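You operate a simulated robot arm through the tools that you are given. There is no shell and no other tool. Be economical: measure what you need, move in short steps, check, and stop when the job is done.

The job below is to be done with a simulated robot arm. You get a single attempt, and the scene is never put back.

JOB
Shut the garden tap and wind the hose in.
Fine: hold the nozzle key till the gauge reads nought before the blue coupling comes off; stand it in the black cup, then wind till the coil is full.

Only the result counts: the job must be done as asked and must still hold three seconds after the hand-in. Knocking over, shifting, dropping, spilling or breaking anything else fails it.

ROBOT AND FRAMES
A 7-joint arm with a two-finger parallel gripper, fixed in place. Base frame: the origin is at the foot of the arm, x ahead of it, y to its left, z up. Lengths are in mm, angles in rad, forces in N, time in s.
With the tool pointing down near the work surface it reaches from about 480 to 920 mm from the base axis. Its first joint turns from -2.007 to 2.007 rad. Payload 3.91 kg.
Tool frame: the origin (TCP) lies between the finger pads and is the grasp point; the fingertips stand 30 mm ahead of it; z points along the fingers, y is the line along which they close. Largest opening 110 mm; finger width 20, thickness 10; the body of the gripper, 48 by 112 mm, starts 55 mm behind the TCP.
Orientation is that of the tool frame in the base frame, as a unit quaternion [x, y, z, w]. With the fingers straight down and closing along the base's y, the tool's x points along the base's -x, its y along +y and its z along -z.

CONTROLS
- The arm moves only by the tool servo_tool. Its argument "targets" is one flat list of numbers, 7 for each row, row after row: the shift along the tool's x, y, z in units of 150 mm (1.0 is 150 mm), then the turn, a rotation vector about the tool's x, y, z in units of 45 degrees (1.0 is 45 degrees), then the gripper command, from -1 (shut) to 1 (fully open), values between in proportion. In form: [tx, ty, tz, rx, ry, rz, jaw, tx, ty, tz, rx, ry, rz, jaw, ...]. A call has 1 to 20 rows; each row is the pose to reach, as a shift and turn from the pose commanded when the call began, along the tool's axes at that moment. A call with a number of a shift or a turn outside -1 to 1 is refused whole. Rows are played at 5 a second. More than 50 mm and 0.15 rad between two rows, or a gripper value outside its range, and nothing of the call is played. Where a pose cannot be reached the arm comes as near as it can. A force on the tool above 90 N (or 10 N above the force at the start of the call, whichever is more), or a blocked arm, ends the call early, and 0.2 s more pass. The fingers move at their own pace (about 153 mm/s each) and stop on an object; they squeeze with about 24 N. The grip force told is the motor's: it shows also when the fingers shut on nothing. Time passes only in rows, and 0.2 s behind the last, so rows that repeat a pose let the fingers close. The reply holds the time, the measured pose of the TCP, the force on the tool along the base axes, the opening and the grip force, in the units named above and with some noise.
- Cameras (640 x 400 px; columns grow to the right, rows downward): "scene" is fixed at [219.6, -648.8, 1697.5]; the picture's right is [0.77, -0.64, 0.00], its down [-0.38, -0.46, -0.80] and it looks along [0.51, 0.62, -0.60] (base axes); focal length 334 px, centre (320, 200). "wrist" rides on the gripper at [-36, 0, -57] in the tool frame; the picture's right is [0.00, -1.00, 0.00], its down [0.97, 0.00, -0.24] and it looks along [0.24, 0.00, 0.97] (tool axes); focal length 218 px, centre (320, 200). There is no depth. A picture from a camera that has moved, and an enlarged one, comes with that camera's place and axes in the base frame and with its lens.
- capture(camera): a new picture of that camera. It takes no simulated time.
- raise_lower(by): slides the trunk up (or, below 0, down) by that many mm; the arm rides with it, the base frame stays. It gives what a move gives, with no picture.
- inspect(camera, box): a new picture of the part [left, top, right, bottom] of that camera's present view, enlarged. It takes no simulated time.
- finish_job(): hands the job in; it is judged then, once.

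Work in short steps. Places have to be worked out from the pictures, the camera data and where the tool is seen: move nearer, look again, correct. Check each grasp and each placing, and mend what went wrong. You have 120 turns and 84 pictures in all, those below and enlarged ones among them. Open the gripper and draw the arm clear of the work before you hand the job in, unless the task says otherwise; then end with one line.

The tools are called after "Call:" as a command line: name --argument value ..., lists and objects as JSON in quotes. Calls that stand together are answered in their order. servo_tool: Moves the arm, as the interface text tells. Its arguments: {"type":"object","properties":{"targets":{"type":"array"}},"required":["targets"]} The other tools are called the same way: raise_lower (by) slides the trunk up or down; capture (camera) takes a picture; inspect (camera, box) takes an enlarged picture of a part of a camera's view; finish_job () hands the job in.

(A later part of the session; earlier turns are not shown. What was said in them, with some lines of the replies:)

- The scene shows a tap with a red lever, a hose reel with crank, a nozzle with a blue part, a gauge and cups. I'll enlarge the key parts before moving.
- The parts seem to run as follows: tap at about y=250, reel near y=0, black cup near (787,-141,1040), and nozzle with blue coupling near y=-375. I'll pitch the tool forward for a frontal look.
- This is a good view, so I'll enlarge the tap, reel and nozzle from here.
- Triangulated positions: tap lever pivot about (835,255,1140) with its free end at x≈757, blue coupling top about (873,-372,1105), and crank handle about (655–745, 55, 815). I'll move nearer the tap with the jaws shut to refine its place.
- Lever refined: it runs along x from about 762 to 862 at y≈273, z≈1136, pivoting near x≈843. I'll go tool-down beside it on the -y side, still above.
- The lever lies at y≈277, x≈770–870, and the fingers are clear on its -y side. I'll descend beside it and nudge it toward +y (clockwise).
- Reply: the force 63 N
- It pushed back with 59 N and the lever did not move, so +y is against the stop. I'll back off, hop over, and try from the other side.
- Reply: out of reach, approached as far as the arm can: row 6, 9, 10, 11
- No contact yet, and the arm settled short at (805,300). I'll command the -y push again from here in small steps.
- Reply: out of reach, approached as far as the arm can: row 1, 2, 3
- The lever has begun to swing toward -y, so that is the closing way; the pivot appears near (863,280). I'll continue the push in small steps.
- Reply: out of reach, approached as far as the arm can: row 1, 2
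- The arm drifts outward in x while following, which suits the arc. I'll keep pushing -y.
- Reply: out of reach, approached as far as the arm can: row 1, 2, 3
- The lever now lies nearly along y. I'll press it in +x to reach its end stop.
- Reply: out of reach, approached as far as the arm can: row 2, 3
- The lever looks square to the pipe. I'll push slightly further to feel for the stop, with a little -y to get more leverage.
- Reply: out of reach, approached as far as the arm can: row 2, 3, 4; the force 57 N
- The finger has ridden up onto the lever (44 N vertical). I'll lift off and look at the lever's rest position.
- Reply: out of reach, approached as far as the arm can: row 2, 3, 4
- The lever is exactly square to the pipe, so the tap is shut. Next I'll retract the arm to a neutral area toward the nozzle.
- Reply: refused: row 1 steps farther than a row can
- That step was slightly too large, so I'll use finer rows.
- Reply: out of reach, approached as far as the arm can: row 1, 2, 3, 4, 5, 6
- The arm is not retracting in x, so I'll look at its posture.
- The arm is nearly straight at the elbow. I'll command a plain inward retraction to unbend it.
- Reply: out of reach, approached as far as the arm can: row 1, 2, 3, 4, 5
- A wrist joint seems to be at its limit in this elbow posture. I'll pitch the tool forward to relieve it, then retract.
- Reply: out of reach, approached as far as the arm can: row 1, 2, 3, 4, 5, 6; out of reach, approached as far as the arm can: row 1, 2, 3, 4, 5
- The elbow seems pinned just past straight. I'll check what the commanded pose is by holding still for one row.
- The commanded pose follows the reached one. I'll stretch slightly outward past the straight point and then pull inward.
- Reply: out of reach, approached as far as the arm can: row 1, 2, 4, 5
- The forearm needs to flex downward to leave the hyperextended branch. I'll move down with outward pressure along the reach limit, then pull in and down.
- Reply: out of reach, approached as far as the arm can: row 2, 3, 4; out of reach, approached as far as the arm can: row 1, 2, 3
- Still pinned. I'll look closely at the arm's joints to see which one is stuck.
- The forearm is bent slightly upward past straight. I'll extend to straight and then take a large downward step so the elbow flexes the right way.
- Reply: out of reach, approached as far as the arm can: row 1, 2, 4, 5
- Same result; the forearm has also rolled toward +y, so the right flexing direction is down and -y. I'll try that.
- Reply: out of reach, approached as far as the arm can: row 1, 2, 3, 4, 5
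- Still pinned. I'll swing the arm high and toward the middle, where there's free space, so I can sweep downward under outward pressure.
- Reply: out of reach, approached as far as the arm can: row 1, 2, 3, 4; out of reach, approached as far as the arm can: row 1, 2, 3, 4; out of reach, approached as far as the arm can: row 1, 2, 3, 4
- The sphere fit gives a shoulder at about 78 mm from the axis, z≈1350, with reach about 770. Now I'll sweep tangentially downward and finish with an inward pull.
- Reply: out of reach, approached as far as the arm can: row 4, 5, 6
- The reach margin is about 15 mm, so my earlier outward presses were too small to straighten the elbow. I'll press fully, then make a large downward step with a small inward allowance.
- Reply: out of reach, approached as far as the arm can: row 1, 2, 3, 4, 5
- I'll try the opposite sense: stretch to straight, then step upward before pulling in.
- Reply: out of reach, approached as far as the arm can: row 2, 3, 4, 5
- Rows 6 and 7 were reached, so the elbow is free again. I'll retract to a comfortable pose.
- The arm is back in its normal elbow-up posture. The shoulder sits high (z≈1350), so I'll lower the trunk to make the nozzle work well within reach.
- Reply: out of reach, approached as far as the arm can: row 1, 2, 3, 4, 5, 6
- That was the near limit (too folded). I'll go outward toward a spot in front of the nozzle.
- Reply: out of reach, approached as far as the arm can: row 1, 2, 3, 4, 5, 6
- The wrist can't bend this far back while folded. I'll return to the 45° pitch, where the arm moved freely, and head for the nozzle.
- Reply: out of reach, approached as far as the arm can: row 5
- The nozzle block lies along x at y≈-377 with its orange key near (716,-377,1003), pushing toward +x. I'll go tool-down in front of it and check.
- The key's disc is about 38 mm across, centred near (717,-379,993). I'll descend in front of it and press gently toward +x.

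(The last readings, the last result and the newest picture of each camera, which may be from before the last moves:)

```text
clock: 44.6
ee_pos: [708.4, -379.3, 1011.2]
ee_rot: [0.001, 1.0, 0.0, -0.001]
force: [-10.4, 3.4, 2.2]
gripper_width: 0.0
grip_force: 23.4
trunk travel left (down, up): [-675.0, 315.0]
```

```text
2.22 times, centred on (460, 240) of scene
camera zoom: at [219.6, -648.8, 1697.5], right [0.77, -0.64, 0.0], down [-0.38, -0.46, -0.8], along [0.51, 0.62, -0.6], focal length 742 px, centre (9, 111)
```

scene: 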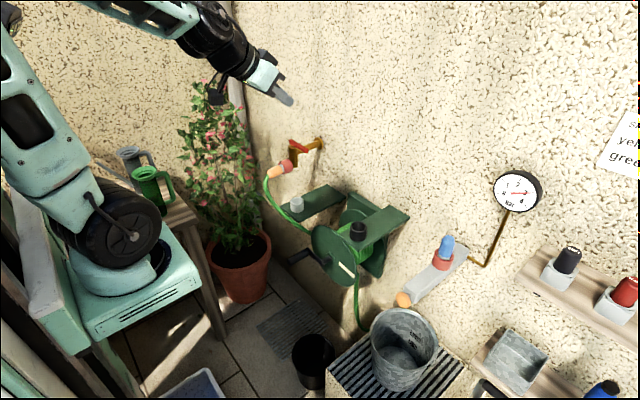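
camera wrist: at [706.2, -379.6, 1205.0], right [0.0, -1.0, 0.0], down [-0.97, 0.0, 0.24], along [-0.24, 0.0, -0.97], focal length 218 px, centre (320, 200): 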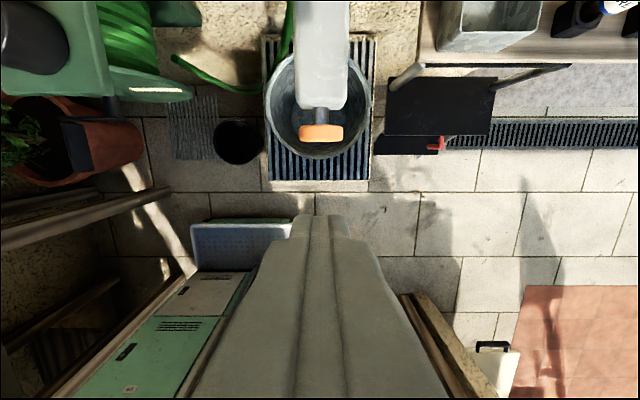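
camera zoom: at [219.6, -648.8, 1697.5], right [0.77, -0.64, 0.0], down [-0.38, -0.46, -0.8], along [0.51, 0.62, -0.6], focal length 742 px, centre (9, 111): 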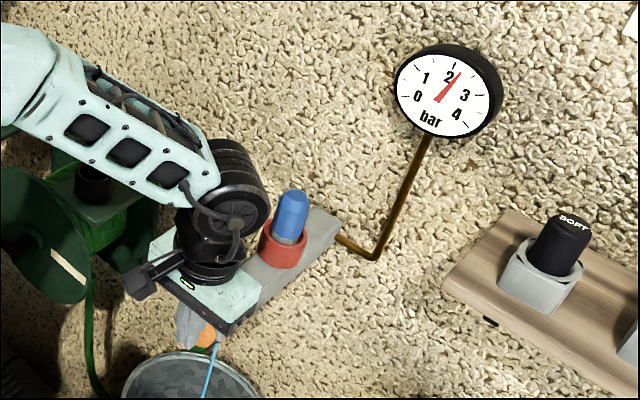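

The key is pressed (10 N), water is coming out, and the gauge is already falling to about 2.3. I'll press 3 mm more and hold.

Call:
servo_tool --targets '[-0.02, 0, 0, 0, 0, 0, -1, -0.02, 0, 0, 0, 0, 0, -1, -0.02, 0, 0, 0, 0, 0, -1, -0.02, 0, 0, 0, 0, 0, -1, -0.02, 0, 0, 0, 0, 0, -1, -0.02, 0, 0, 0, 0, 0, -1, -0.02, 0, 0, 0, 0, 0, -1, -0.02, 0, 0, 0, 0, 0, -1, -0.02, 0, 0, 0, 0, 0, -1, -0.02, 0, 0, 0, 0, 0, -1, -0.02, 0, 0, 0, 0, 0, -1, -0.02, 0, 0, 0, 0, 0, -1, -0.02, 0, 0, 0, 0, 0, -1, -0.02, 0, 0, 0, 0, 0, -1, -0.02, 0, 0, 0, 0, 0, -1]'

Call:
inspect --camera "scene" --box '[360, 150, 560, 330]'

```text
clock: 47.8
ee_pos: [709.1, -379.8, 1012.3]
ee_rot: [0.001, 1.0, 0.001, -0.002]
force: [-40.1, -5.6, -1.1]
gripper_width: 0.1
grip_force: 23.8
trunk travel left (down, up): [-675.0, 315.0]
```

```text
2.22 times, centred on (460, 240) of scene
camera zoom: at [219.6, -648.8, 1697.5], right [0.77, -0.64, 0.0], down [-0.38, -0.46, -0.8], along [0.51, 0.62, -0.6], focal length 742 px, centre (9, 111)
```

zoom: 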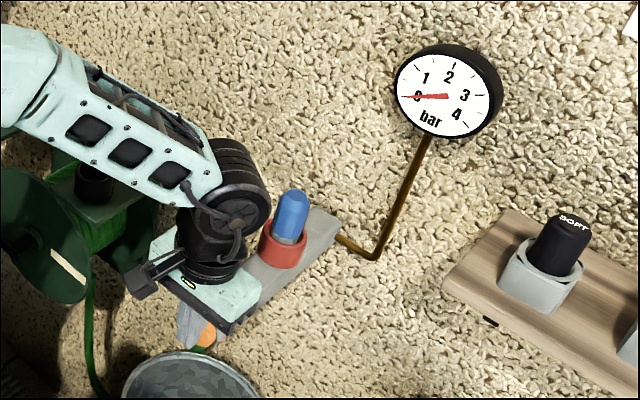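

The gauge reads nought and the flow has stopped. I'll hold one more second, back off, rise, and check that it stays at zero.

Call:
servo_tool --targets '[0, 0, 0, 0, 0, 0, -1, 0, 0, 0, 0, 0, 0, -1, 0, 0, 0, 0, 0, 0, -1, 0.1, 0, 0, 0, 0, 0, -1, 0.28, 0, 0, 0, 0, 0, -1, 0.28, 0, -0.3, 0, 0, 0, -1, 0.28, 0, -0.6, 0, 0, 0, -1, 0.28, 0, -0.9, 0, 0, 0, -1]'

Call:
inspect --camera "scene" --box '[360, 150, 560, 330]'

```text
clock: 49.6
ee_pos: [670.6, -379.1, 1146.4]
ee_rot: [0.0, 1.0, 0.0, 0.0]
force: [0.0, -0.4, -0.7]
gripper_width: 0.1
grip_force: 24.0
trunk travel left (down, up): [-675.0, 315.0]
```

```text
2.22 times, centred on (460, 240) of scene
camera zoom: at [219.6, -648.8, 1697.5], right [0.77, -0.64, 0.0], down [-0.38, -0.46, -0.8], along [0.51, 0.62, -0.6], focal length 742 px, centre (9, 111)
```

zoom: 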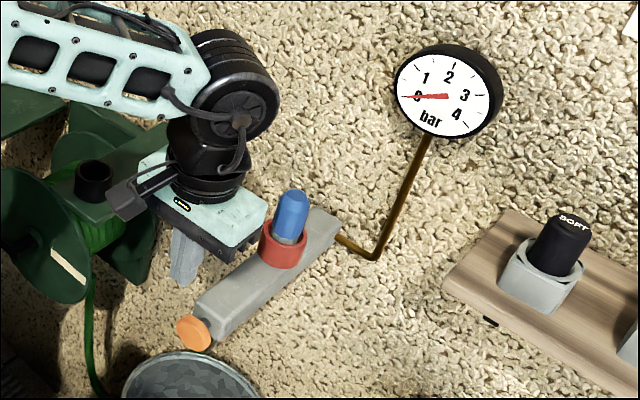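

The gauge stays at zero. Now I'll pitch to 45°, open the jaws and move in front of the blue coupling for a close look.

Call:
servo_tool --targets '[-0.05, 0, -0.15, 0, -0.167, 0, 0.45, -0.2, 0, -0.2, 0, -0.333, 0, 0.45, -0.37, 0, -0.2, 0, -0.5, 0, 0.45, -0.54, 0, -0.2, 0, -0.667, 0, 0.45, -0.7, 0, -0.18, 0, -0.833, 0, 0.45, -0.8, 0, -0.16, 0, -1, 0, 0.45]'

Call:
capture --camera "wrist"

Call:
inspect --camera "scene" --box '[360, 150, 560, 330]'

```text
clock: 51.0
ee_pos: [788.8, -378.9, 1170.7]
ee_rot: [0.0, 0.924, 0.0, 0.383]
force: [-0.1, 0.7, -0.6]
gripper_width: 79.9
grip_force: 0.0
trunk travel left (down, up): [-675.0, 315.0]
```

```text
47 pictures are left
camera wrist: at [775.0, -379.9, 1235.8], right [0.0, -1.0, 0.0], down [-0.86, 0.0, -0.52], along [0.52, 0.0, -0.86], focal length 218 px, centre (320, 200)
```

wrist: 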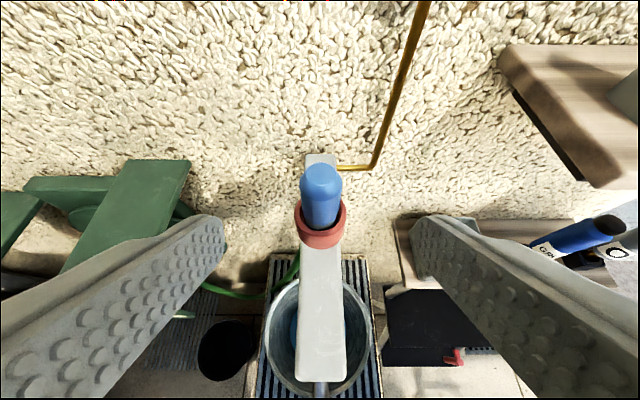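

```text
2.22 times, centred on (460, 240) of scene
camera zoom: at [219.6, -648.8, 1697.5], right [0.77, -0.64, 0.0], down [-0.38, -0.46, -0.8], along [0.51, 0.62, -0.6], focal length 742 px, centre (9, 111)
```

zoom: 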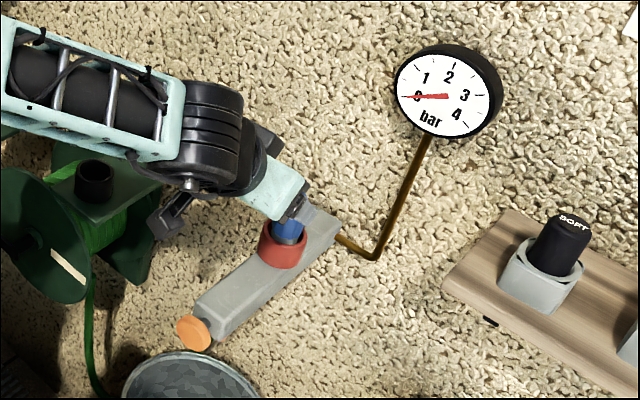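

The blue coupling is dead ahead at about (873,-380), and the approach along the tool axis is nearly exact. I'll advance and close on it.

Call:
servo_tool --targets '[0.006, -0.002, 0.25, 0, 0, 0, 0.45, 0.012, -0.004, 0.5, 0, 0, 0, 0.45, 0.018, -0.006, 0.7, 0, 0, 0, 0.45, 0.024, -0.007, 0.815, 0, 0, 0, 0.45, 0.024, -0.007, 0.815, 0, 0, 0, 0]'

Call:
capture --camera "wrist"

Call:
inspect --camera "scene" --box '[400, 200, 500, 280]'

```text
clock: 52.2
ee_pos: [873.5, -378.7, 1078.3]
ee_rot: [0.001, 0.924, -0.001, 0.383]
force: [-0.6, 0.5, 0.6]
gripper_width: 54.9
grip_force: 0.1
trunk travel left (down, up): [-675.0, 315.0]
```

```text
45 pictures are left
camera wrist: at [857.8, -380.0, 1144.5], right [0.0, -1.0, 0.0], down [-0.86, 0.0, -0.52], along [0.52, 0.0, -0.86], focal length 218 px, centre (320, 200)
```

wrist: 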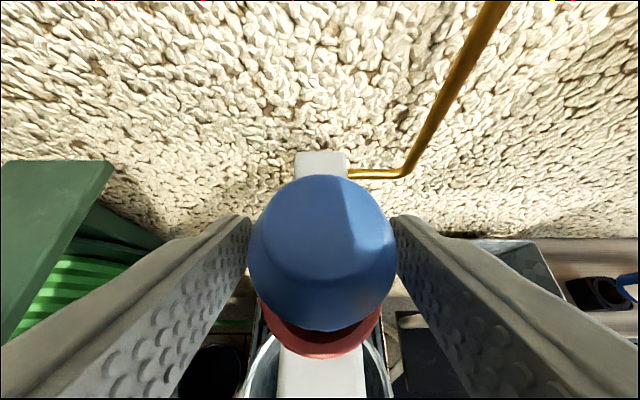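

```text
5.00 times, centred on (450, 240) of scene
camera zoom: at [219.6, -648.8, 1697.5], right [0.77, -0.64, 0.0], down [-0.38, -0.46, -0.8], along [0.51, 0.62, -0.6], focal length 1670 px, centre (-330, 0)
```

zoom: 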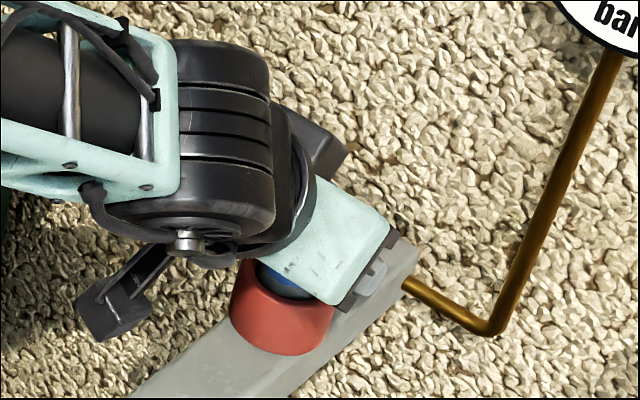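

The coupling is centred between the fingers; I'll close.

Call:
servo_tool --targets '[0, 0, 0, 0, 0, 0, -1, 0, 0, 0, 0, 0, 0, -1, 0, 0, 0, 0, 0, 0, -1]'

```text
clock: 53.0
ee_pos: [871.4, -379.0, 1078.8]
ee_rot: [0.0, 0.924, 0.0, 0.383]
force: [1.0, -0.1, -0.4]
gripper_width: 32.9
grip_force: 24.0
trunk travel left (down, up): [-675.0, 315.0]
```

Gripped at 33 mm. I'll lift straight up slowly and watch the force.

Call:
servo_tool --targets '[-0.03, 0, -0.03, 0, 0, 0, -1, -0.06, 0, -0.06, 0, 0, 0, -1, -0.1, 0, -0.1, 0, 0, 0, -1]'

Call:
inspect --camera "scene" --box '[400, 180, 540, 290]'

```text
clock: 53.8
ee_pos: [874.5, -380.7, 1100.9]
ee_rot: [-0.001, 0.924, 0.0, 0.382]
force: [0.6, 0.6, -0.5]
gripper_width: 33.0
grip_force: 24.3
trunk travel left (down, up): [-675.0, 315.0]
```

```text
3.64 times, centred on (470, 235) of scene
camera zoom: at [219.6, -648.8, 1697.5], right [0.77, -0.64, 0.0], down [-0.38, -0.46, -0.8], along [0.51, 0.62, -0.6], focal length 1215 px, centre (-226, 73)
```

zoom: 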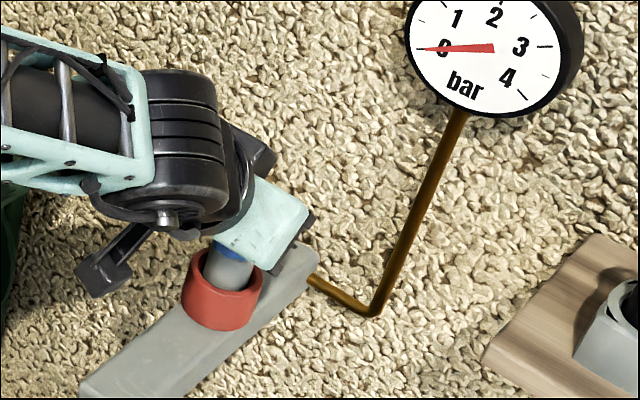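

It's coming out freely, with a grey spigot below it. I'll lift it clear.

Call:
servo_tool --targets '[-0.12, 0, -0.12, 0, 0, 0, -1, -0.24, 0, -0.24, 0, 0, 0, -1, -0.36, 0, -0.36, 0, 0, 0, -1, -0.45, 0, -0.45, 0, 0, 0, -1]'

Call:
inspect --camera "scene" --box '[400, 160, 540, 290]'

```text
clock: 54.8
ee_pos: [873.8, -380.4, 1196.8]
ee_rot: [-0.001, 0.924, 0.001, 0.383]
force: [-0.5, 0.0, -0.4]
gripper_width: 32.6
grip_force: 23.6
trunk travel left (down, up): [-675.0, 315.0]
```

```text
3.08 times, centred on (470, 225) of scene
camera zoom: at [219.6, -648.8, 1697.5], right [0.77, -0.64, 0.0], down [-0.38, -0.46, -0.8], along [0.51, 0.62, -0.6], focal length 1028 px, centre (-142, 123)
```

zoom: 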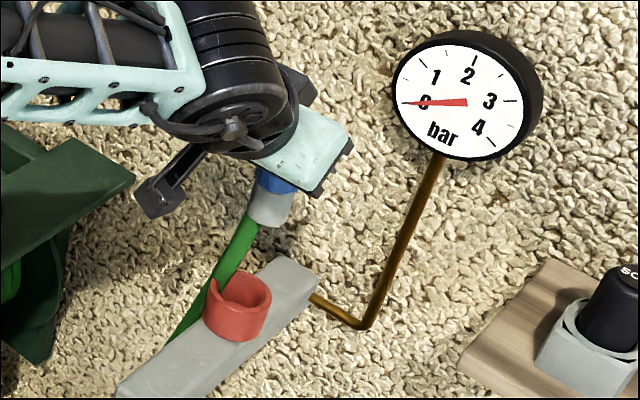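

The coupling is out with its hose trailing from below, and the spigot bottom sits about 68 mm under the TCP. I'll carry it over toward the black cup at about (792,-145).

Call:
servo_tool --targets '[0.05, 0.2, -0.05, 0, 0, 0, -1, 0.1, 0.4, -0.1, 0, 0, 0, -1, 0.15, 0.6, -0.15, 0, 0, 0, -1, 0.193, 0.79, -0.193, 0, 0, 0, -1]'

Call:
servo_tool --targets '[0.05, 0.2, -0.05, 0, 0, 0, -1, 0.1, 0.4, -0.1, 0, 0, 0, -1, 0.15, 0.6, -0.15, 0, 0, 0, -1, 0.193, 0.72, -0.193, 0, 0, 0, -1]'

Call:
capture --camera "wrist"

Call:
inspect --camera "scene" --box '[280, 140, 460, 300]'

```text
clock: 55.8
ee_pos: [832.3, -261.4, 1197.4]
ee_rot: [0.001, 0.924, -0.001, 0.382]
force: [0.4, -0.1, -1.5]
gripper_width: 32.7
grip_force: 23.7
trunk travel left (down, up): [-675.0, 315.0]
```

```text
clock: 56.8
ee_pos: [790.7, -152.0, 1198.3]
ee_rot: [0.001, 0.924, 0.0, 0.383]
force: [0.1, 0.7, -0.6]
gripper_width: 32.8
grip_force: 24.0
trunk travel left (down, up): [-675.0, 315.0]
```

```text
41 pictures are left
camera wrist: at [776.5, -152.4, 1264.2], right [0.0, -1.0, 0.0], down [-0.86, 0.0, -0.52], along [0.52, 0.0, -0.86], focal length 218 px, centre (320, 200)
```

wrist: 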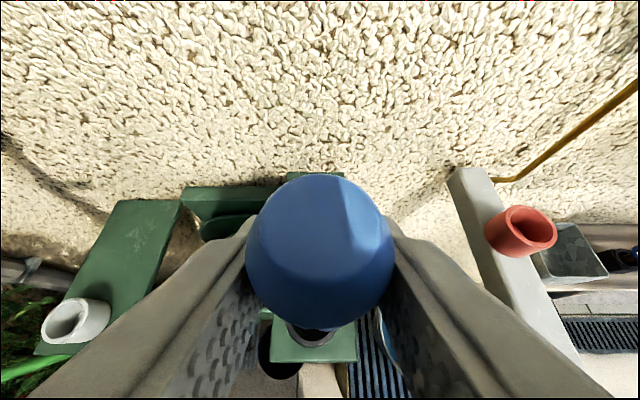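

```text
2.50 times, centred on (370, 220) of scene
camera zoom: at [219.6, -648.8, 1697.5], right [0.77, -0.64, 0.0], down [-0.38, -0.46, -0.8], along [0.51, 0.62, -0.6], focal length 835 px, centre (195, 150)
```

zoom: 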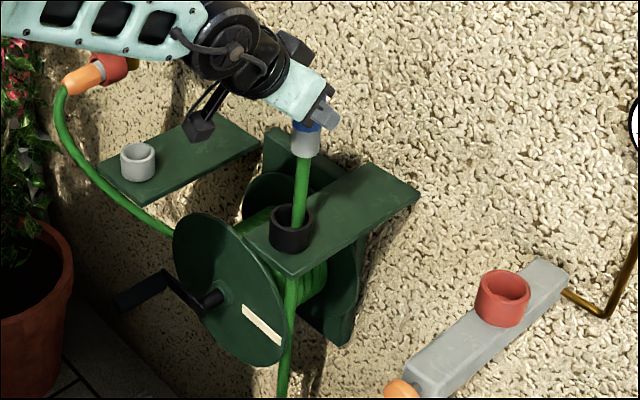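

The cup is at about (792,-143) with its rim near z≈1032. I'll lower so the spigot hovers just above the rim and compare directly.

Call:
servo_tool --targets '[0.12, 0.057, 0.135, 0, 0, 0, -1, 0.25, 0.057, 0.27, 0, 0, 0, -1, 0.377, 0.057, 0.405, 0, 0, 0, -1]'

Call:
inspect --camera "scene" --box '[320, 180, 420, 260]'

Call:
inspect --camera "wrist" --box '[220, 150, 420, 400]'

```text
clock: 57.6
ee_pos: [796.8, -144.4, 1114.7]
ee_rot: [0.001, 0.924, 0.0, 0.383]
force: [-1.0, 0.5, -0.1]
gripper_width: 32.8
grip_force: 23.7
trunk travel left (down, up): [-675.0, 315.0]
```

```text
5.00 times, centred on (370, 220) of scene
camera zoom: at [219.6, -648.8, 1697.5], right [0.77, -0.64, 0.0], down [-0.38, -0.46, -0.8], along [0.51, 0.62, -0.6], focal length 1670 px, centre (70, 100)
```

zoom: 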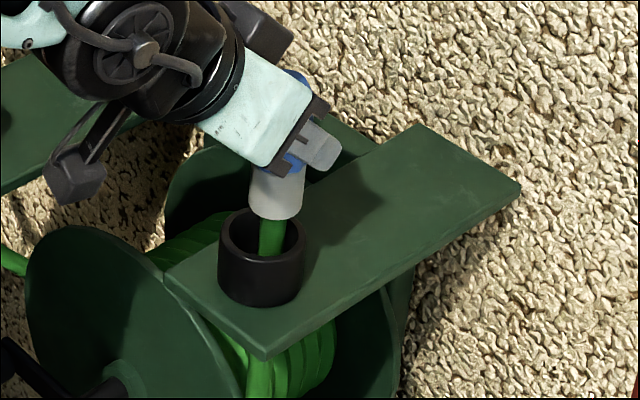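

```text
1.60 times, centred on (320, 275) of wrist
camera zoom: at [781.1, -145.0, 1180.7], right [0.0, -1.0, 0.0], down [-0.86, 0.0, -0.52], along [0.52, 0.0, -0.86], focal length 349 px, centre (320, 80)
```

zoom: 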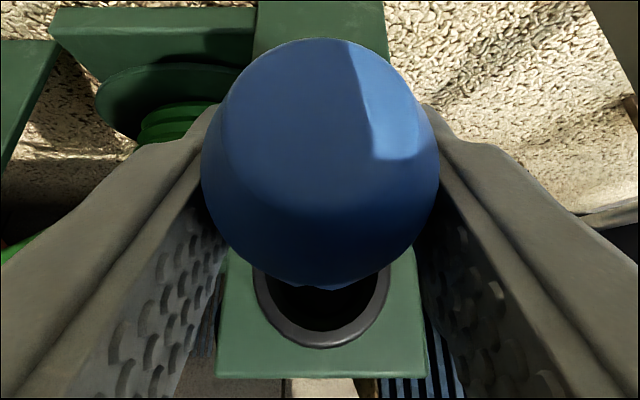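

In y the cup is centred; in the scene view the spigot is about 8–10 mm too far in +x. I'll shift back 8 mm, drop 5 mm and compare again.

Call:
servo_tool --targets '[0.061, 0, -0.014, 0, 0, 0, -1, 0.061, 0, -0.014, 0, 0, 0, -1]'

Call:
inspect --camera "scene" --box '[340, 200, 400, 250]'

```text
clock: 58.2
ee_pos: [787.8, -144.4, 1110.8]
ee_rot: [0.0, 0.924, 0.0, 0.382]
force: [0.5, 0.0, -1.0]
gripper_width: 33.0
grip_force: 24.1
trunk travel left (down, up): [-675.0, 315.0]
```

```text
8.00 times, centred on (370, 225) of scene
camera zoom: at [219.6, -648.8, 1697.5], right [0.77, -0.64, 0.0], down [-0.38, -0.46, -0.8], along [0.51, 0.62, -0.6], focal length 2672 px, centre (-80, 0)
```

zoom: 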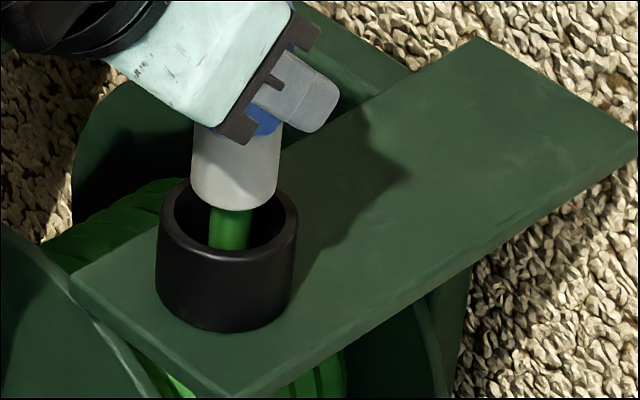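

Now only about 2 mm off with 6 mm clearance. I'll correct that and lower 30 mm into the cup.

Call:
servo_tool --targets '[0.059, 0, 0.035, 0, 0, 0, -1, 0.106, 0, 0.082, 0, 0, 0, -1, 0.153, 0, 0.13, 0, 0, 0, -1]'

Call:
inspect --camera "scene" --box '[340, 200, 400, 250]'

```text
clock: 59.0
ee_pos: [785.0, -145.3, 1079.7]
ee_rot: [0.001, 0.924, -0.001, 0.383]
force: [2.0, -2.2, -0.7]
gripper_width: 32.7
grip_force: 23.9
trunk travel left (down, up): [-675.0, 315.0]
```

```text
8.00 times, centred on (370, 225) of scene
camera zoom: at [219.6, -648.8, 1697.5], right [0.77, -0.64, 0.0], down [-0.38, -0.46, -0.8], along [0.51, 0.62, -0.6], focal length 2672 px, centre (-80, 0)
```

zoom: 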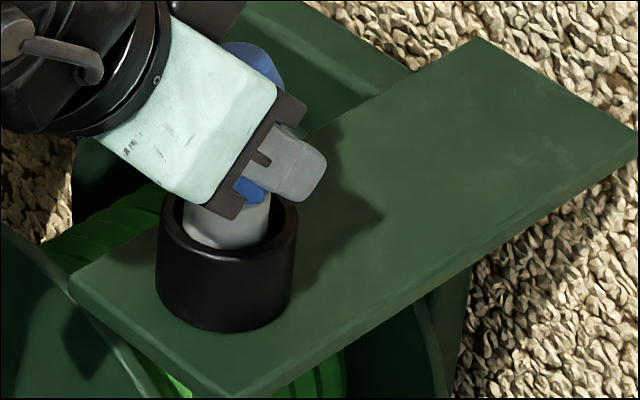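

It is inside the cup with little contact force. I'll lower in 3 mm steps until it stands on the bottom.

Call:
servo_tool --targets '[0.014, 0, 0.014, 0, 0, 0, -1, 0.028, 0, 0.028, 0, 0, 0, -1, 0.042, 0, 0.042, 0, 0, 0, -1]'

```text
clock: 59.8
ee_pos: [785.3, -145.8, 1070.5]
ee_rot: [0.001, 0.924, -0.001, 0.382]
force: [1.6, -3.8, 0.9]
gripper_width: 32.8
grip_force: 24.3
trunk travel left (down, up): [-675.0, 315.0]
```

A slight side force in y suggests it touches the +y wall. I'll shift 1.5 mm toward -y and keep lowering.

Call:
servo_tool --targets '[0, -0.01, 0, 0, 0, 0, -1, 0.014, -0.01, 0.014, 0, 0, 0, -1, 0.028, -0.01, 0.028, 0, 0, 0, -1]'

Call:
inspect --camera "scene" --box '[340, 200, 400, 250]'

```text
clock: 60.6
ee_pos: [785.0, -146.0, 1066.3]
ee_rot: [0.0, 0.923, 0.0, 0.385]
force: [0.5, 0.5, 8.3]
gripper_width: 32.7
grip_force: 23.9
trunk travel left (down, up): [-675.0, 315.0]
```

```text
8.00 times, centred on (370, 225) of scene
camera zoom: at [219.6, -648.8, 1697.5], right [0.77, -0.64, 0.0], down [-0.38, -0.46, -0.8], along [0.51, 0.62, -0.6], focal length 2672 px, centre (-80, 0)
```

zoom: 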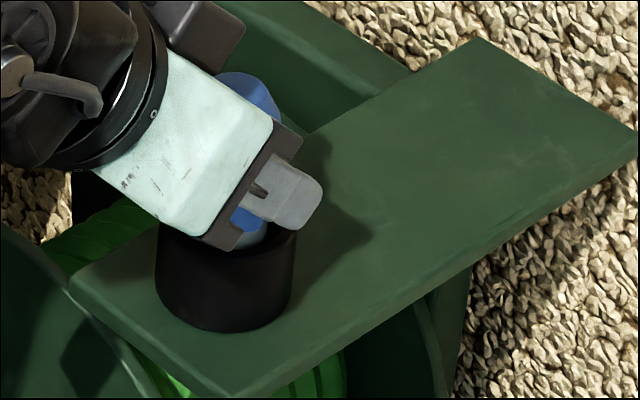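

An 8 N vertical contact says it's on the bottom. I'll release and draw back along the tool axis.

Call:
servo_tool --targets '[0, 0, 0, 0, 0, 0, -0.3, 0, 0, 0, 0, 0, 0, 0.2, 0, 0, 0, 0, 0, 0, 0.4, 0, 0, -0.2, 0, 0, 0, 0.4, 0, 0, -0.5, 0, 0, 0, 0.4, 0, 0, -0.8, 0, 0, 0, 0.4, 0, 0, -1, 0, 0, 0, 0.4]'

Call:
inspect --camera "scene" --box '[250, 130, 430, 350]'

Call:
capture --camera "wrist"

```text
clock: 62.2
ee_pos: [680.2, -147.3, 1170.4]
ee_rot: [0.0, 0.924, 0.001, 0.382]
force: [0.0, 0.7, -0.2]
gripper_width: 77.2
grip_force: 0.0
trunk travel left (down, up): [-675.0, 315.0]
```

```text
1.82 times, centred on (340, 240) of scene
camera zoom: at [219.6, -648.8, 1697.5], right [0.77, -0.64, 0.0], down [-0.38, -0.46, -0.8], along [0.51, 0.62, -0.6], focal length 607 px, centre (284, 127)
```

zoom: 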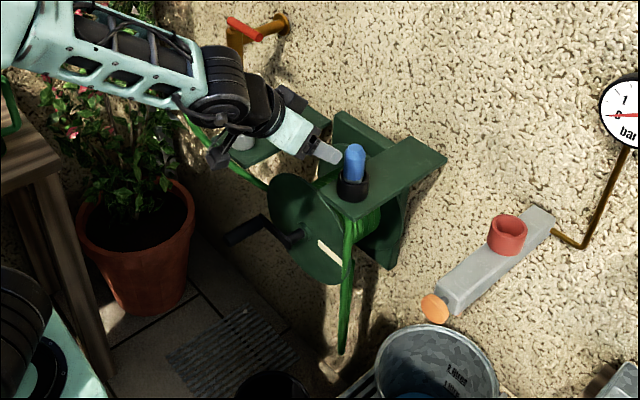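

```text
33 pictures are left
camera wrist: at [665.4, -147.4, 1235.6], right [0.0, -1.0, 0.0], down [-0.86, 0.0, -0.52], along [0.52, 0.0, -0.86], focal length 218 px, centre (320, 200)
```

wrist: 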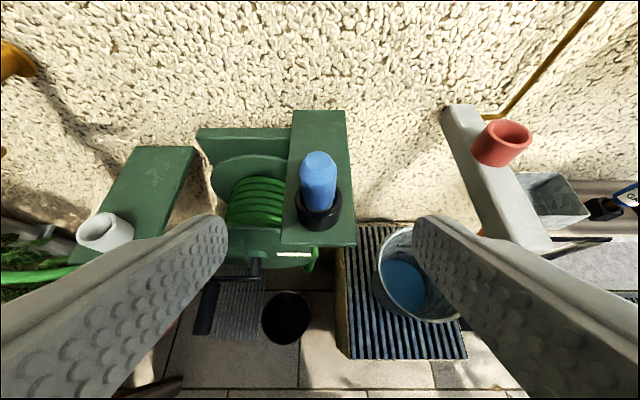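

The blue coupling stands upright in the black cup, and the hose loop hangs off the reel. Next I'll move in front of the reel, tool-down, to measure the crank.

Call:
servo_tool --targets '[0.133, 0.167, 0.055, 0, 0.167, 0, 0.4, 0.267, 0.333, 0.11, 0, 0.333, 0, 0.4, 0.4, 0.5, 0.165, 0, 0.5, 0, 0.4, 0.533, 0.667, 0.22, 0, 0.667, 0, 0, 0.667, 0.833, 0.275, 0, 0.833, 0, -0.3, 0.8, 1, 0.33, 0, 1, 0, -0.3]'

Call:
capture --camera "wrist"

Call:
inspect --camera "scene" --box '[270, 200, 390, 300]'

```text
clock: 63.6
ee_pos: [629.4, 6.4, 1051.5]
ee_rot: [0.0, 1.0, -0.001, -0.001]
force: [-0.4, 0.4, -0.5]
gripper_width: 38.6
grip_force: 0.1
trunk travel left (down, up): [-675.0, 315.0]
```

```text
32 pictures are left
camera wrist: at [665.0, 4.8, 1106.8], right [0.0, -1.0, 0.0], down [-0.97, 0.0, 0.24], along [-0.24, 0.0, -0.97], focal length 218 px, centre (320, 200)
```

wrist: 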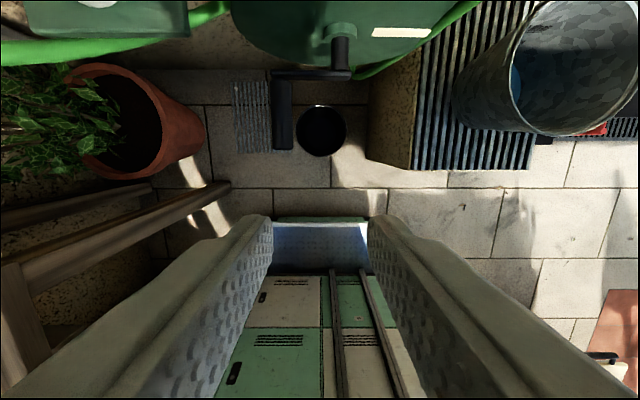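

```text
4.00 times, centred on (330, 250) of scene
camera zoom: at [219.6, -648.8, 1697.5], right [0.77, -0.64, 0.0], down [-0.38, -0.46, -0.8], along [0.51, 0.62, -0.6], focal length 1336 px, centre (280, 0)
```

zoom: 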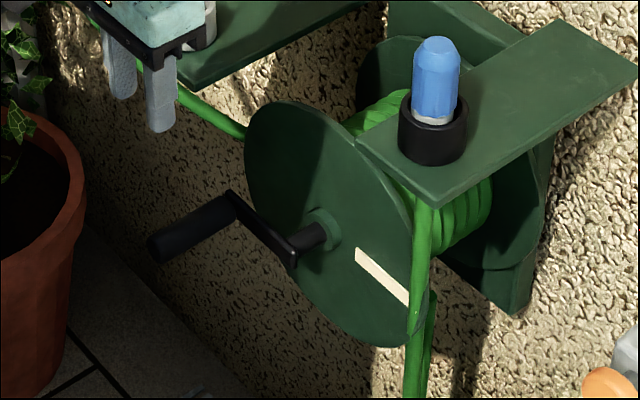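

The crank is now well measured: hub at about (y=-22, z=803), handle at y≈54, z≈803, x 660–745, 28 mm thick, arm horizontal with R≈76. I'll come down over the handle, jaws open around it.

Call:
servo_tool --targets '[-0.08, 0.063, 0.2, 0, 0, 0, 0.1, -0.161, 0.127, 0.4, 0, 0, 0, 0.1, -0.242, 0.19, 0.6, 0, 0, 0, 0.1, -0.323, 0.254, 0.8, 0, 0, 0, 0.1, -0.404, 0.317, 1, 0, 0, 0, 0.1]'

Call:
capture --camera "wrist"

```text
clock: 64.8
ee_pos: [689.5, 52.3, 900.1]
ee_rot: [-0.001, 1.0, 0.001, 0.0]
force: [0.0, -0.9, 0.4]
gripper_width: 60.5
grip_force: 0.0
trunk travel left (down, up): [-675.0, 315.0]
```

```text
30 pictures are left
camera wrist: at [725.5, 52.4, 957.1], right [0.0, -1.0, 0.0], down [-0.97, 0.0, 0.24], along [-0.24, 0.0, -0.97], focal length 218 px, centre (320, 200)
```

wrist: 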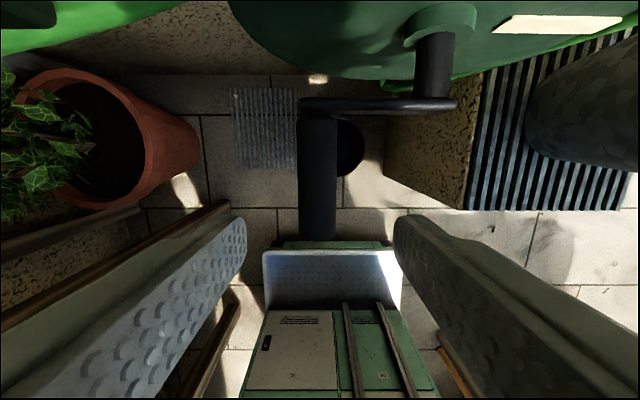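

Aligned in y. Now I'll descend onto the handle and close.

Call:
servo_tool --targets '[0, 0.011, 0.22, 0, 0, 0, 0.1, 0, 0.011, 0.44, 0, 0, 0, 0.1, 0, 0.011, 0.647, 0, 0, 0, 0.1, 0, 0.011, 0.647, 0, 0, 0, -0.5, 0, 0.011, 0.647, 0, 0, 0, -1, 0, 0.011, 0.647, 0, 0, 0, -1]'

Call:
inspect --camera "scene" --box '[270, 200, 390, 300]'

```text
clock: 66.2
ee_pos: [690.3, 55.9, 803.2]
ee_rot: [-0.001, 1.0, 0.0, 0.0]
force: [0.2, 2.6, -1.9]
gripper_width: 26.9
grip_force: 44.7
trunk travel left (down, up): [-675.0, 315.0]
```

```text
4.00 times, centred on (330, 250) of scene
camera zoom: at [219.6, -648.8, 1697.5], right [0.77, -0.64, 0.0], down [-0.38, -0.46, -0.8], along [0.51, 0.62, -0.6], focal length 1336 px, centre (280, 0)
```

zoom: 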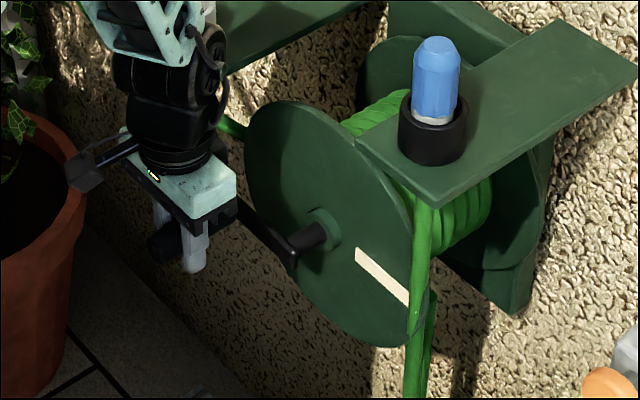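

Gripped at 27 mm. I'll try the first 30° downward (left side down should pull the hanging hose up on the right) and watch the force.

Call:
servo_tool --targets '[0, -0.004, 0.064, 0, 0, 0, -1, 0, -0.017, 0.128, 0, 0, 0, -1, 0, -0.037, 0.188, 0, 0, 0, -1, 0, -0.066, 0.247, 0, 0, 0, -1]'

Call:
inspect --camera "scene" --box '[270, 200, 390, 300]'

```text
clock: 67.2
ee_pos: [689.8, 45.1, 765.8]
ee_rot: [-0.001, 1.0, 0.0, -0.002]
force: [-7.8, 16.5, -9.2]
gripper_width: 26.8
grip_force: 45.3
trunk travel left (down, up): [-675.0, 315.0]
```

```text
4.00 times, centred on (330, 250) of scene
camera zoom: at [219.6, -648.8, 1697.5], right [0.77, -0.64, 0.0], down [-0.38, -0.46, -0.8], along [0.51, 0.62, -0.6], focal length 1336 px, centre (280, 0)
```

zoom: 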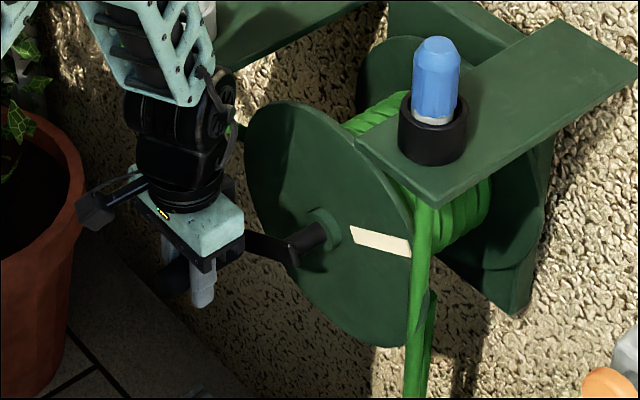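

The disc turns the right way with light force: the white mark on the right rose. I'll continue the arc in stages to refine the circle.

Call:
servo_tool --targets '[0, -0.07, 0.107, 0, 0, 0, -1, 0, -0.17, 0.19, 0, 0, 0, -1]'

Call:
servo_tool --targets '[0, -0.113, 0.054, 0, 0, 0, -1, 0, -0.24, 0.072, 0, 0, 0, -1]'

```text
clock: 67.8
ee_pos: [689.9, 16.4, 737.2]
ee_rot: [-0.001, 1.0, -0.002, -0.002]
force: [-9.4, 6.5, -14.3]
gripper_width: 26.9
grip_force: 45.4
trunk travel left (down, up): [-675.0, 315.0]
```

```text
clock: 68.4
ee_pos: [690.6, -19.4, 727.2]
ee_rot: [0.001, 1.0, 0.0, -0.001]
force: [-13.4, -0.2, -4.1]
gripper_width: 27.1
grip_force: 45.2
trunk travel left (down, up): [-675.0, 315.0]
```

A clean circle fit: hub (-21.7, 804.1), R=77. I'll move to the lower-right at -135°, then do one full revolution in one call and look.

Call:
servo_tool --targets '[0, -0.139, -0.015, 0, 0, 0, -1, 0, -0.268, -0.066, 0, 0, 0, -1, 0, -0.378, -0.15, 0, 0, 0, -1]'

Call:
servo_tool --targets '[0, -0.094, -0.13, 0, 0, 0, -1, 0, -0.144, -0.283, 0, 0, 0, -1, 0, -0.144, -0.443, 0, 0, 0, -1, 0, -0.094, -0.596, 0, 0, 0, -1, 0, 0, -0.726, 0, 0, 0, -1, 0, 0.13, -0.82, 0, 0, 0, -1, 0, 0.283, -0.87, 0, 0, 0, -1, 0, 0.443, -0.87, 0, 0, 0, -1, 0, 0.596, -0.82, 0, 0, 0, -1, 0, 0.726, -0.726, 0, 0, 0, -1]'

Call:
capture --camera "scene"

```text
clock: 68.9
ee_pos: [688.4, -21.5, 735.0]
ee_rot: [-0.011, 1.0, 0.017, 0.004]
force: [0.7, 34.8, -4.8]
gripper_width: 27.1
grip_force: 44.7
trunk travel left (down, up): [-675.0, 315.0]
stopped in row 2: the force on the tool passed its limit (the readings are from after the stop); the commanded pose is now the measured one
```

```text
clock: 71.1
ee_pos: [688.5, 78.4, 846.3]
ee_rot: [-0.009, 1.0, 0.013, 0.004]
force: [0.1, -0.3, 0.5]
gripper_width: 0.1
grip_force: 37.4
trunk travel left (down, up): [-675.0, 315.0]
```

```text
27 pictures are left
```

scene: 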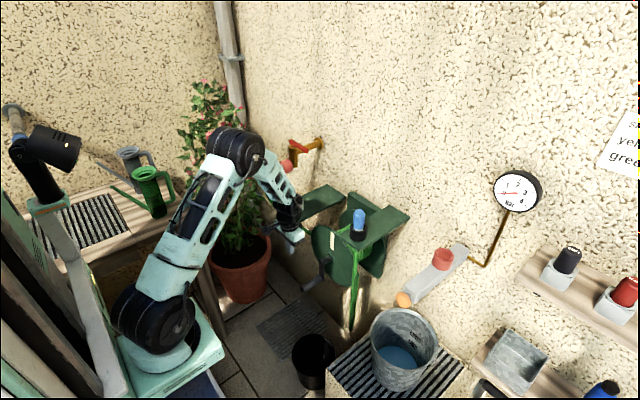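

The crank blocked near the bottom and the fingers then slipped off the handle. I'll look at the reel closely.

Call:
inspect --camera "scene" --box '[270, 200, 390, 340]'

Call:
capture --camera "wrist"

```text
2.86 times, centred on (330, 270) of scene
camera zoom: at [219.6, -648.8, 1697.5], right [0.77, -0.64, 0.0], down [-0.38, -0.46, -0.8], along [0.51, 0.62, -0.6], focal length 954 px, centre (291, 0)
```

zoom: 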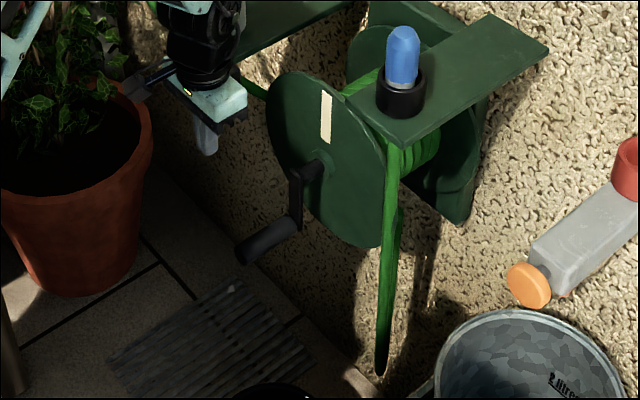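

```text
25 pictures are left
camera wrist: at [723.2, 76.8, 903.5], right [0.02, -1.0, -0.03], down [-0.97, -0.02, 0.23], along [-0.24, 0.02, -0.97], focal length 218 px, centre (320, 200)
```

wrist: 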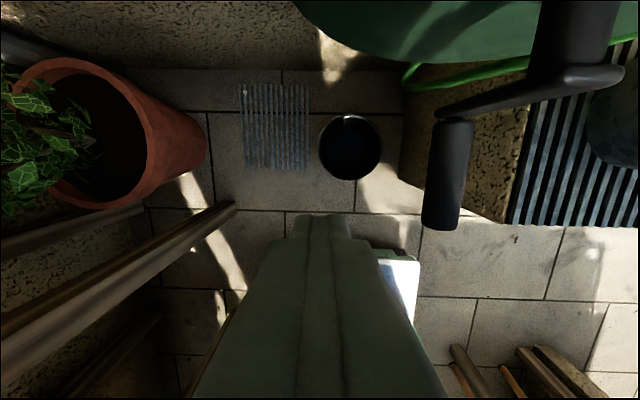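

The loop hangs lower than before, so that direction unwinds, and the crank met its stop at the bottom. The handle now sits at about (y=-13, z=728). I'll regrasp it and wind the other way.

Call:
servo_tool --targets '[-0.01, -0.2, 0, 0.033, 0.01, 0.023, 0.1, -0.01, -0.4, 0, 0.033, 0.01, 0.023, 0.1, -0.01, -0.609, 0, 0.033, 0.01, 0.023, 0.1, -0.01, -0.609, 0.27, 0.033, 0.01, 0.023, 0.1, -0.01, -0.609, 0.54, 0.033, 0.01, 0.023, 0.1, -0.01, -0.609, 0.787, 0.033, 0.01, 0.023, 0.1]'

Call:
capture --camera "wrist"

```text
clock: 72.5
ee_pos: [688.6, -8.5, 725.4]
ee_rot: [-0.001, 1.0, -0.001, -0.001]
force: [-0.1, -0.2, 0.5]
gripper_width: 60.4
grip_force: 0.0
trunk travel left (down, up): [-675.0, 315.0]
```

```text
24 pictures are left
camera wrist: at [725.4, -8.8, 782.4], right [0.0, -1.0, 0.0], down [-0.97, 0.0, 0.24], along [-0.24, 0.0, -0.97], focal length 218 px, centre (320, 200)
```

wrist: 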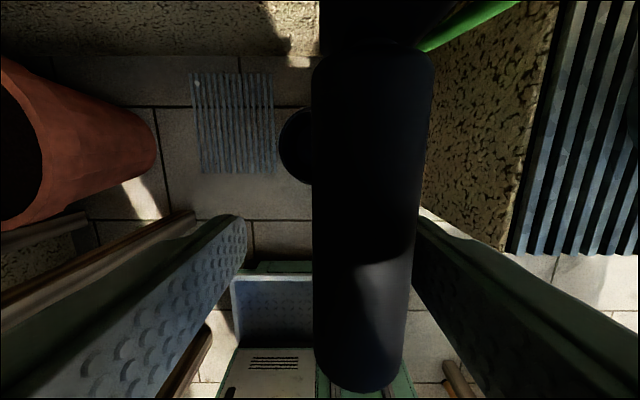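

The handle lies between the fingers about 10 mm toward -y. I'll centre on it and close.

Call:
servo_tool --targets '[0, -0.07, 0, 0, 0, 0, 0.1, 0, -0.07, -0.01, 0, 0, 0, -0.5, 0, -0.07, -0.01, 0, 0, 0, -1, 0, -0.07, -0.01, 0, 0, 0, -1]'

```text
clock: 73.5
ee_pos: [689.5, -19.6, 726.9]
ee_rot: [-0.001, 1.0, -0.001, -0.002]
force: [3.0, -0.2, -9.5]
gripper_width: 26.7
grip_force: 45.7
trunk travel left (down, up): [-675.0, 315.0]
```

Gripped again at 27 mm. I'll wind the other way: from the bottom toward +y and up to -45°.

Call:
servo_tool --targets '[0, 0.136, -0.023, 0, 0, 0, -1, 0, 0.251, -0.073, 0, 0, 0, -1, 0, 0.349, -0.151, 0, 0, 0, -1]'

```text
clock: 74.3
ee_pos: [689.2, 33.4, 749.7]
ee_rot: [-0.002, 1.0, 0.001, -0.003]
force: [-7.2, 12.3, -11.9]
gripper_width: 26.8
grip_force: 45.1
trunk travel left (down, up): [-675.0, 315.0]
```

Smooth so far. I'll continue up the left side to +45°, then over the top to 135°.

Call:
servo_tool --targets '[0, 0.094, -0.13, 0, 0, 0, -1, 0, 0.144, -0.283, 0, 0, 0, -1, 0, 0.144, -0.443, 0, 0, 0, -1, 0, 0.094, -0.596, 0, 0, 0, -1, 0, 0, -0.726, 0, 0, 0, -1]'

Call:
inspect --camera "scene" --box '[270, 190, 410, 350]'

```text
clock: 75.5
ee_pos: [689.6, 29.0, 860.1]
ee_rot: [0.0, 1.0, -0.002, -0.005]
force: [-13.2, -10.8, -12.1]
gripper_width: 26.9
grip_force: 45.4
trunk travel left (down, up): [-675.0, 315.0]
```

```text
2.50 times, centred on (340, 270) of scene
camera zoom: at [219.6, -648.8, 1697.5], right [0.77, -0.64, 0.0], down [-0.38, -0.46, -0.8], along [0.51, 0.62, -0.6], focal length 835 px, centre (270, 25)
```

zoom: 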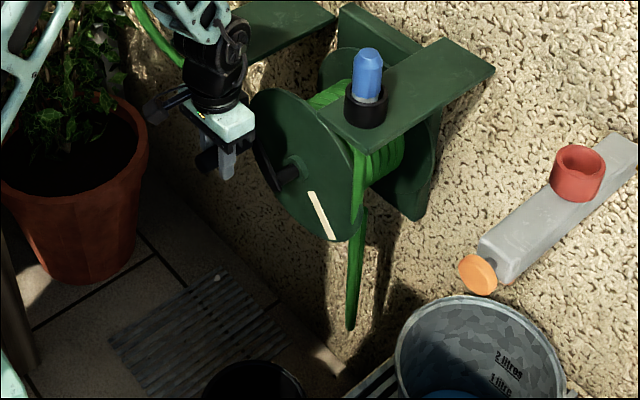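

The loop is now shorter (bottom at row 320 versus 330), so this is the winding direction. I'll run one full revolution.

Call:
servo_tool --targets '[0, -0.13, -0.094, 0, 0, 0, -1, 0, -0.283, -0.144, 0, 0, 0, -1, 0, -0.443, -0.144, 0, 0, 0, -1, 0, -0.596, -0.094, 0, 0, 0, -1, 0, -0.726, 0, 0, 0, 0, -1, 0, -0.82, 0.13, 0, 0, 0, -1, 0, -0.87, 0.283, 0, 0, 0, -1, 0, -0.87, 0.443, 0, 0, 0, -1, 0, -0.82, 0.596, 0, 0, 0, -1, 0, -0.726, 0.726, 0, 0, 0, -1, 0, -0.596, 0.82, 0, 0, 0, -1, 0, -0.443, 0.87, 0, 0, 0, -1, 0, -0.283, 0.87, 0, 0, 0, -1, 0, -0.13, 0.82, 0, 0, 0, -1, 0, 0, 0.726, 0, 0, 0, -1, 0, 0.094, 0.596, 0, 0, 0, -1, 0, 0.144, 0.443, 0, 0, 0, -1, 0, 0.144, 0.283, 0, 0, 0, -1, 0, 0.094, 0.13, 0, 0, 0, -1, 0, 0, 0, 0, 0, 0, -1]'

Call:
inspect --camera "scene" --box '[270, 190, 410, 350]'

```text
clock: 79.7
ee_pos: [691.6, 29.2, 858.1]
ee_rot: [0.0, 1.0, -0.002, -0.003]
force: [-13.2, -10.9, -11.8]
gripper_width: 26.8
grip_force: 44.9
trunk travel left (down, up): [-675.0, 315.0]
```

```text
2.50 times, centred on (340, 270) of scene
camera zoom: at [219.6, -648.8, 1697.5], right [0.77, -0.64, 0.0], down [-0.38, -0.46, -0.8], along [0.51, 0.62, -0.6], focal length 835 px, centre (270, 25)
```

zoom: 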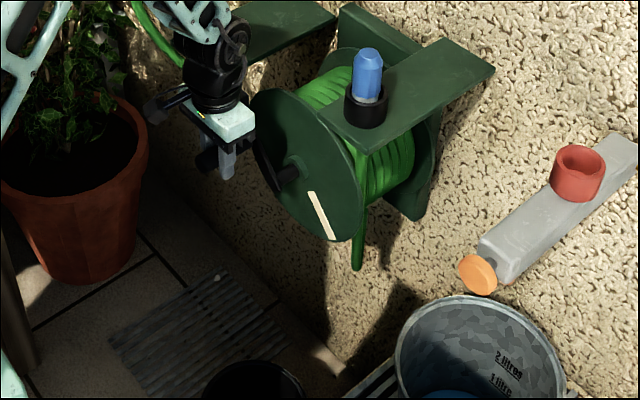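

One turn visibly thickened the coil and shortened the loop. I'll do another half turn and check.

Call:
servo_tool --targets '[0, -0.13, -0.094, 0, 0, 0, -1, 0, -0.283, -0.144, 0, 0, 0, -1, 0, -0.443, -0.144, 0, 0, 0, -1, 0, -0.596, -0.094, 0, 0, 0, -1, 0, -0.726, 0, 0, 0, 0, -1, 0, -0.82, 0.13, 0, 0, 0, -1, 0, -0.87, 0.283, 0, 0, 0, -1, 0, -0.87, 0.443, 0, 0, 0, -1, 0, -0.82, 0.596, 0, 0, 0, -1, 0, -0.726, 0.726, 0, 0, 0, -1]'

Call:
inspect --camera "scene" --box '[270, 190, 410, 350]'

```text
clock: 81.9
ee_pos: [689.8, -74.0, 752.5]
ee_rot: [-0.002, 1.0, 0.002, 0.001]
force: [-18.0, 26.5, 26.8]
gripper_width: 26.8
grip_force: 45.0
trunk travel left (down, up): [-675.0, 315.0]
```

```text
2.50 times, centred on (340, 270) of scene
camera zoom: at [219.6, -648.8, 1697.5], right [0.77, -0.64, 0.0], down [-0.38, -0.46, -0.8], along [0.51, 0.62, -0.6], focal length 835 px, centre (270, 25)
```

zoom: 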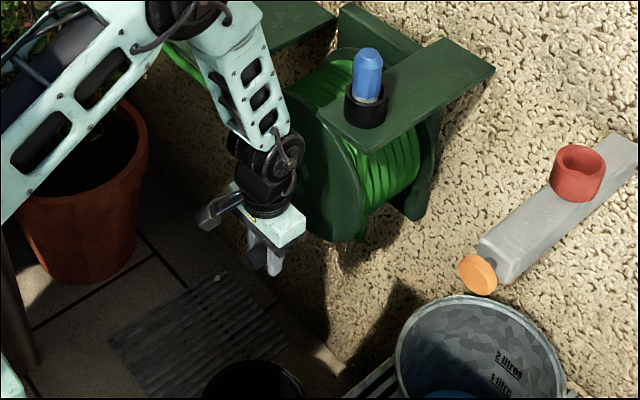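

The loop has almost gone and the coil is nearly up to the flange. I'll go another quarter turn, watching for a stop.

Call:
servo_tool --targets '[0, 0.125, 0.088, 0, 0, 0, -1, 0, 0.278, 0.138, 0, 0, 0, -1, 0, 0.438, 0.138, 0, 0, 0, -1, 0, 0.591, 0.088, 0, 0, 0, -1, 0, 0.721, -0.006, 0, 0, 0, -1]'

Call:
inspect --camera "scene" --box '[290, 180, 410, 280]'

```text
clock: 83.0
ee_pos: [690.6, -19.9, 729.2]
ee_rot: [0.011, 1.0, -0.018, -0.004]
force: [4.0, -38.3, -7.0]
gripper_width: 27.1
grip_force: 45.1
trunk travel left (down, up): [-675.0, 315.0]
stopped in row 5: the force on the tool passed its limit (the readings are from after the stop); the commanded pose is now the measured one
```

```text
4.00 times, centred on (350, 230) of scene
camera zoom: at [219.6, -648.8, 1697.5], right [0.77, -0.64, 0.0], down [-0.38, -0.46, -0.8], along [0.51, 0.62, -0.6], focal length 1336 px, centre (200, 80)
```

zoom: 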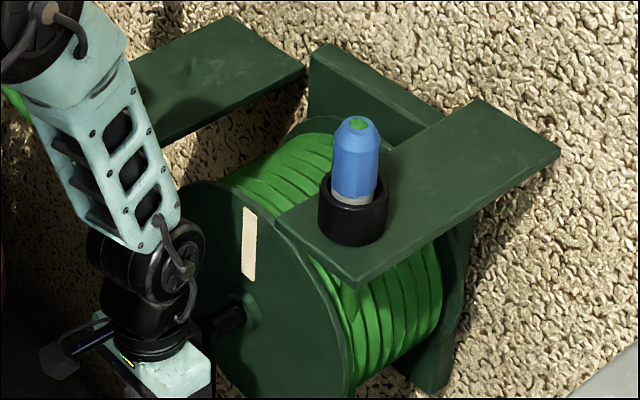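

The crank has hit its full stop at the bottom and the coil fills the flange; the blue coupling still stands in the cup. I'll release the handle and rise clear.

Call:
servo_tool --targets '[0, 0, 0, 0, 0, 0, -0.3, 0, 0, 0, 0, 0, 0, 0.1, 0, 0, 0, 0, 0, 0, 0.1, 0, 0, -0.25, 0, 0, 0, 0.1, 0, 0, -0.5, 0, 0, 0, 0.1, 0, 0, -0.75, 0, 0, 0, 0.1, 0.1, 0, -1, 0, 0, 0, 0.1]'

Call:
inspect --camera "scene" --box '[270, 180, 410, 300]'

```text
clock: 84.5
ee_pos: [676.7, -9.5, 882.5]
ee_rot: [0.008, 1.0, -0.013, -0.004]
force: [1.3, 0.9, -0.3]
gripper_width: 60.4
grip_force: 0.0
trunk travel left (down, up): [-675.0, 315.0]
```

```text
3.33 times, centred on (340, 240) of scene
camera zoom: at [219.6, -648.8, 1697.5], right [0.77, -0.64, 0.0], down [-0.38, -0.46, -0.8], along [0.51, 0.62, -0.6], focal length 1114 px, centre (253, 67)
```

zoom: 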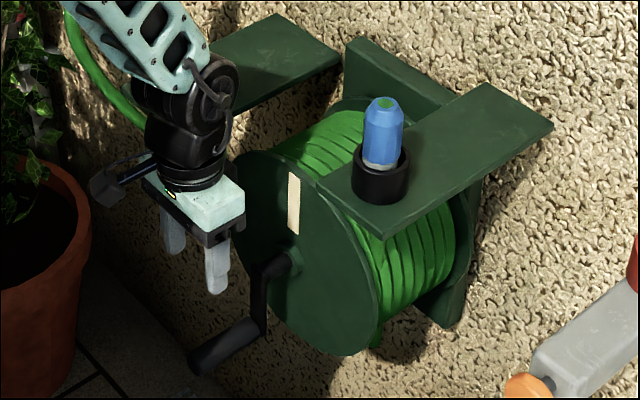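

Everything holds. I'll draw the arm back and up, then take a last full look.

Call:
servo_tool --targets '[0.2, 0, -0.2, 0, 0, 0, 0.1, 0.35, 0, -0.4, 0, 0, 0, 0.1, 0.5, 0, -0.6, 0, 0, 0, 0.1, 0.6, 0, -0.85, 0, 0, 0, 0.1, 0.6, 0, -1, 0, 0, 0, 0.1, 0.6, 0, -1, 0, 0, 0, 0.5, 0.6, 0, -1, 0, 0, 0, 0.5]'

Call:
capture --camera "scene"

Call:
inspect --camera "scene" --box '[240, 120, 420, 300]'

```text
clock: 86.2
ee_pos: [586.2, -2.3, 1033.5]
ee_rot: [0.009, 1.0, -0.014, -0.003]
force: [-0.5, -0.5, 0.1]
gripper_width: 82.6
grip_force: 0.1
trunk travel left (down, up): [-675.0, 315.0]
```

```text
18 pictures are left
```

scene: 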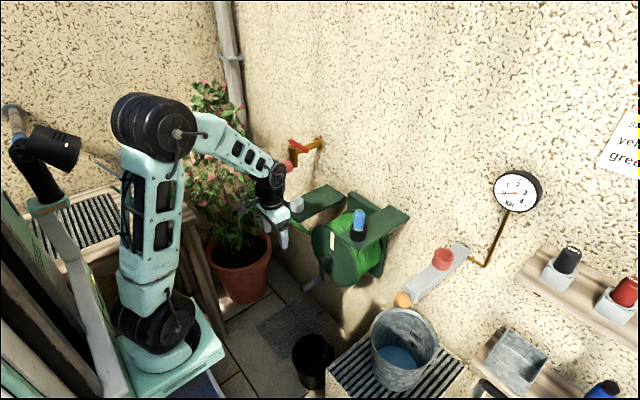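

```text
2.22 times, centred on (330, 210) of scene
camera zoom: at [219.6, -648.8, 1697.5], right [0.77, -0.64, 0.0], down [-0.38, -0.46, -0.8], along [0.51, 0.62, -0.6], focal length 742 px, centre (298, 178)
```

zoom: 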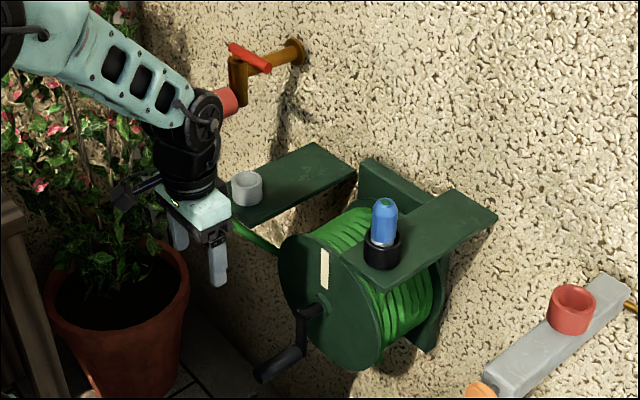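

The tap lever is square to its pipe, the gauge reads zero, the blue coupling stands in the black cup, the coil is full, and the arm is clear with its jaws open. I'll hand it in.

Call:
finish_job

```text
The job is handed in.
```

The tap is shut, the gauge was bled to nought before the blue coupling came off, the coupling stands in the black cup, and the hose is wound in until the coil is full. I first turned the crank the wrong way for about a quarter turn, which let out a little hose before I wound it back in.
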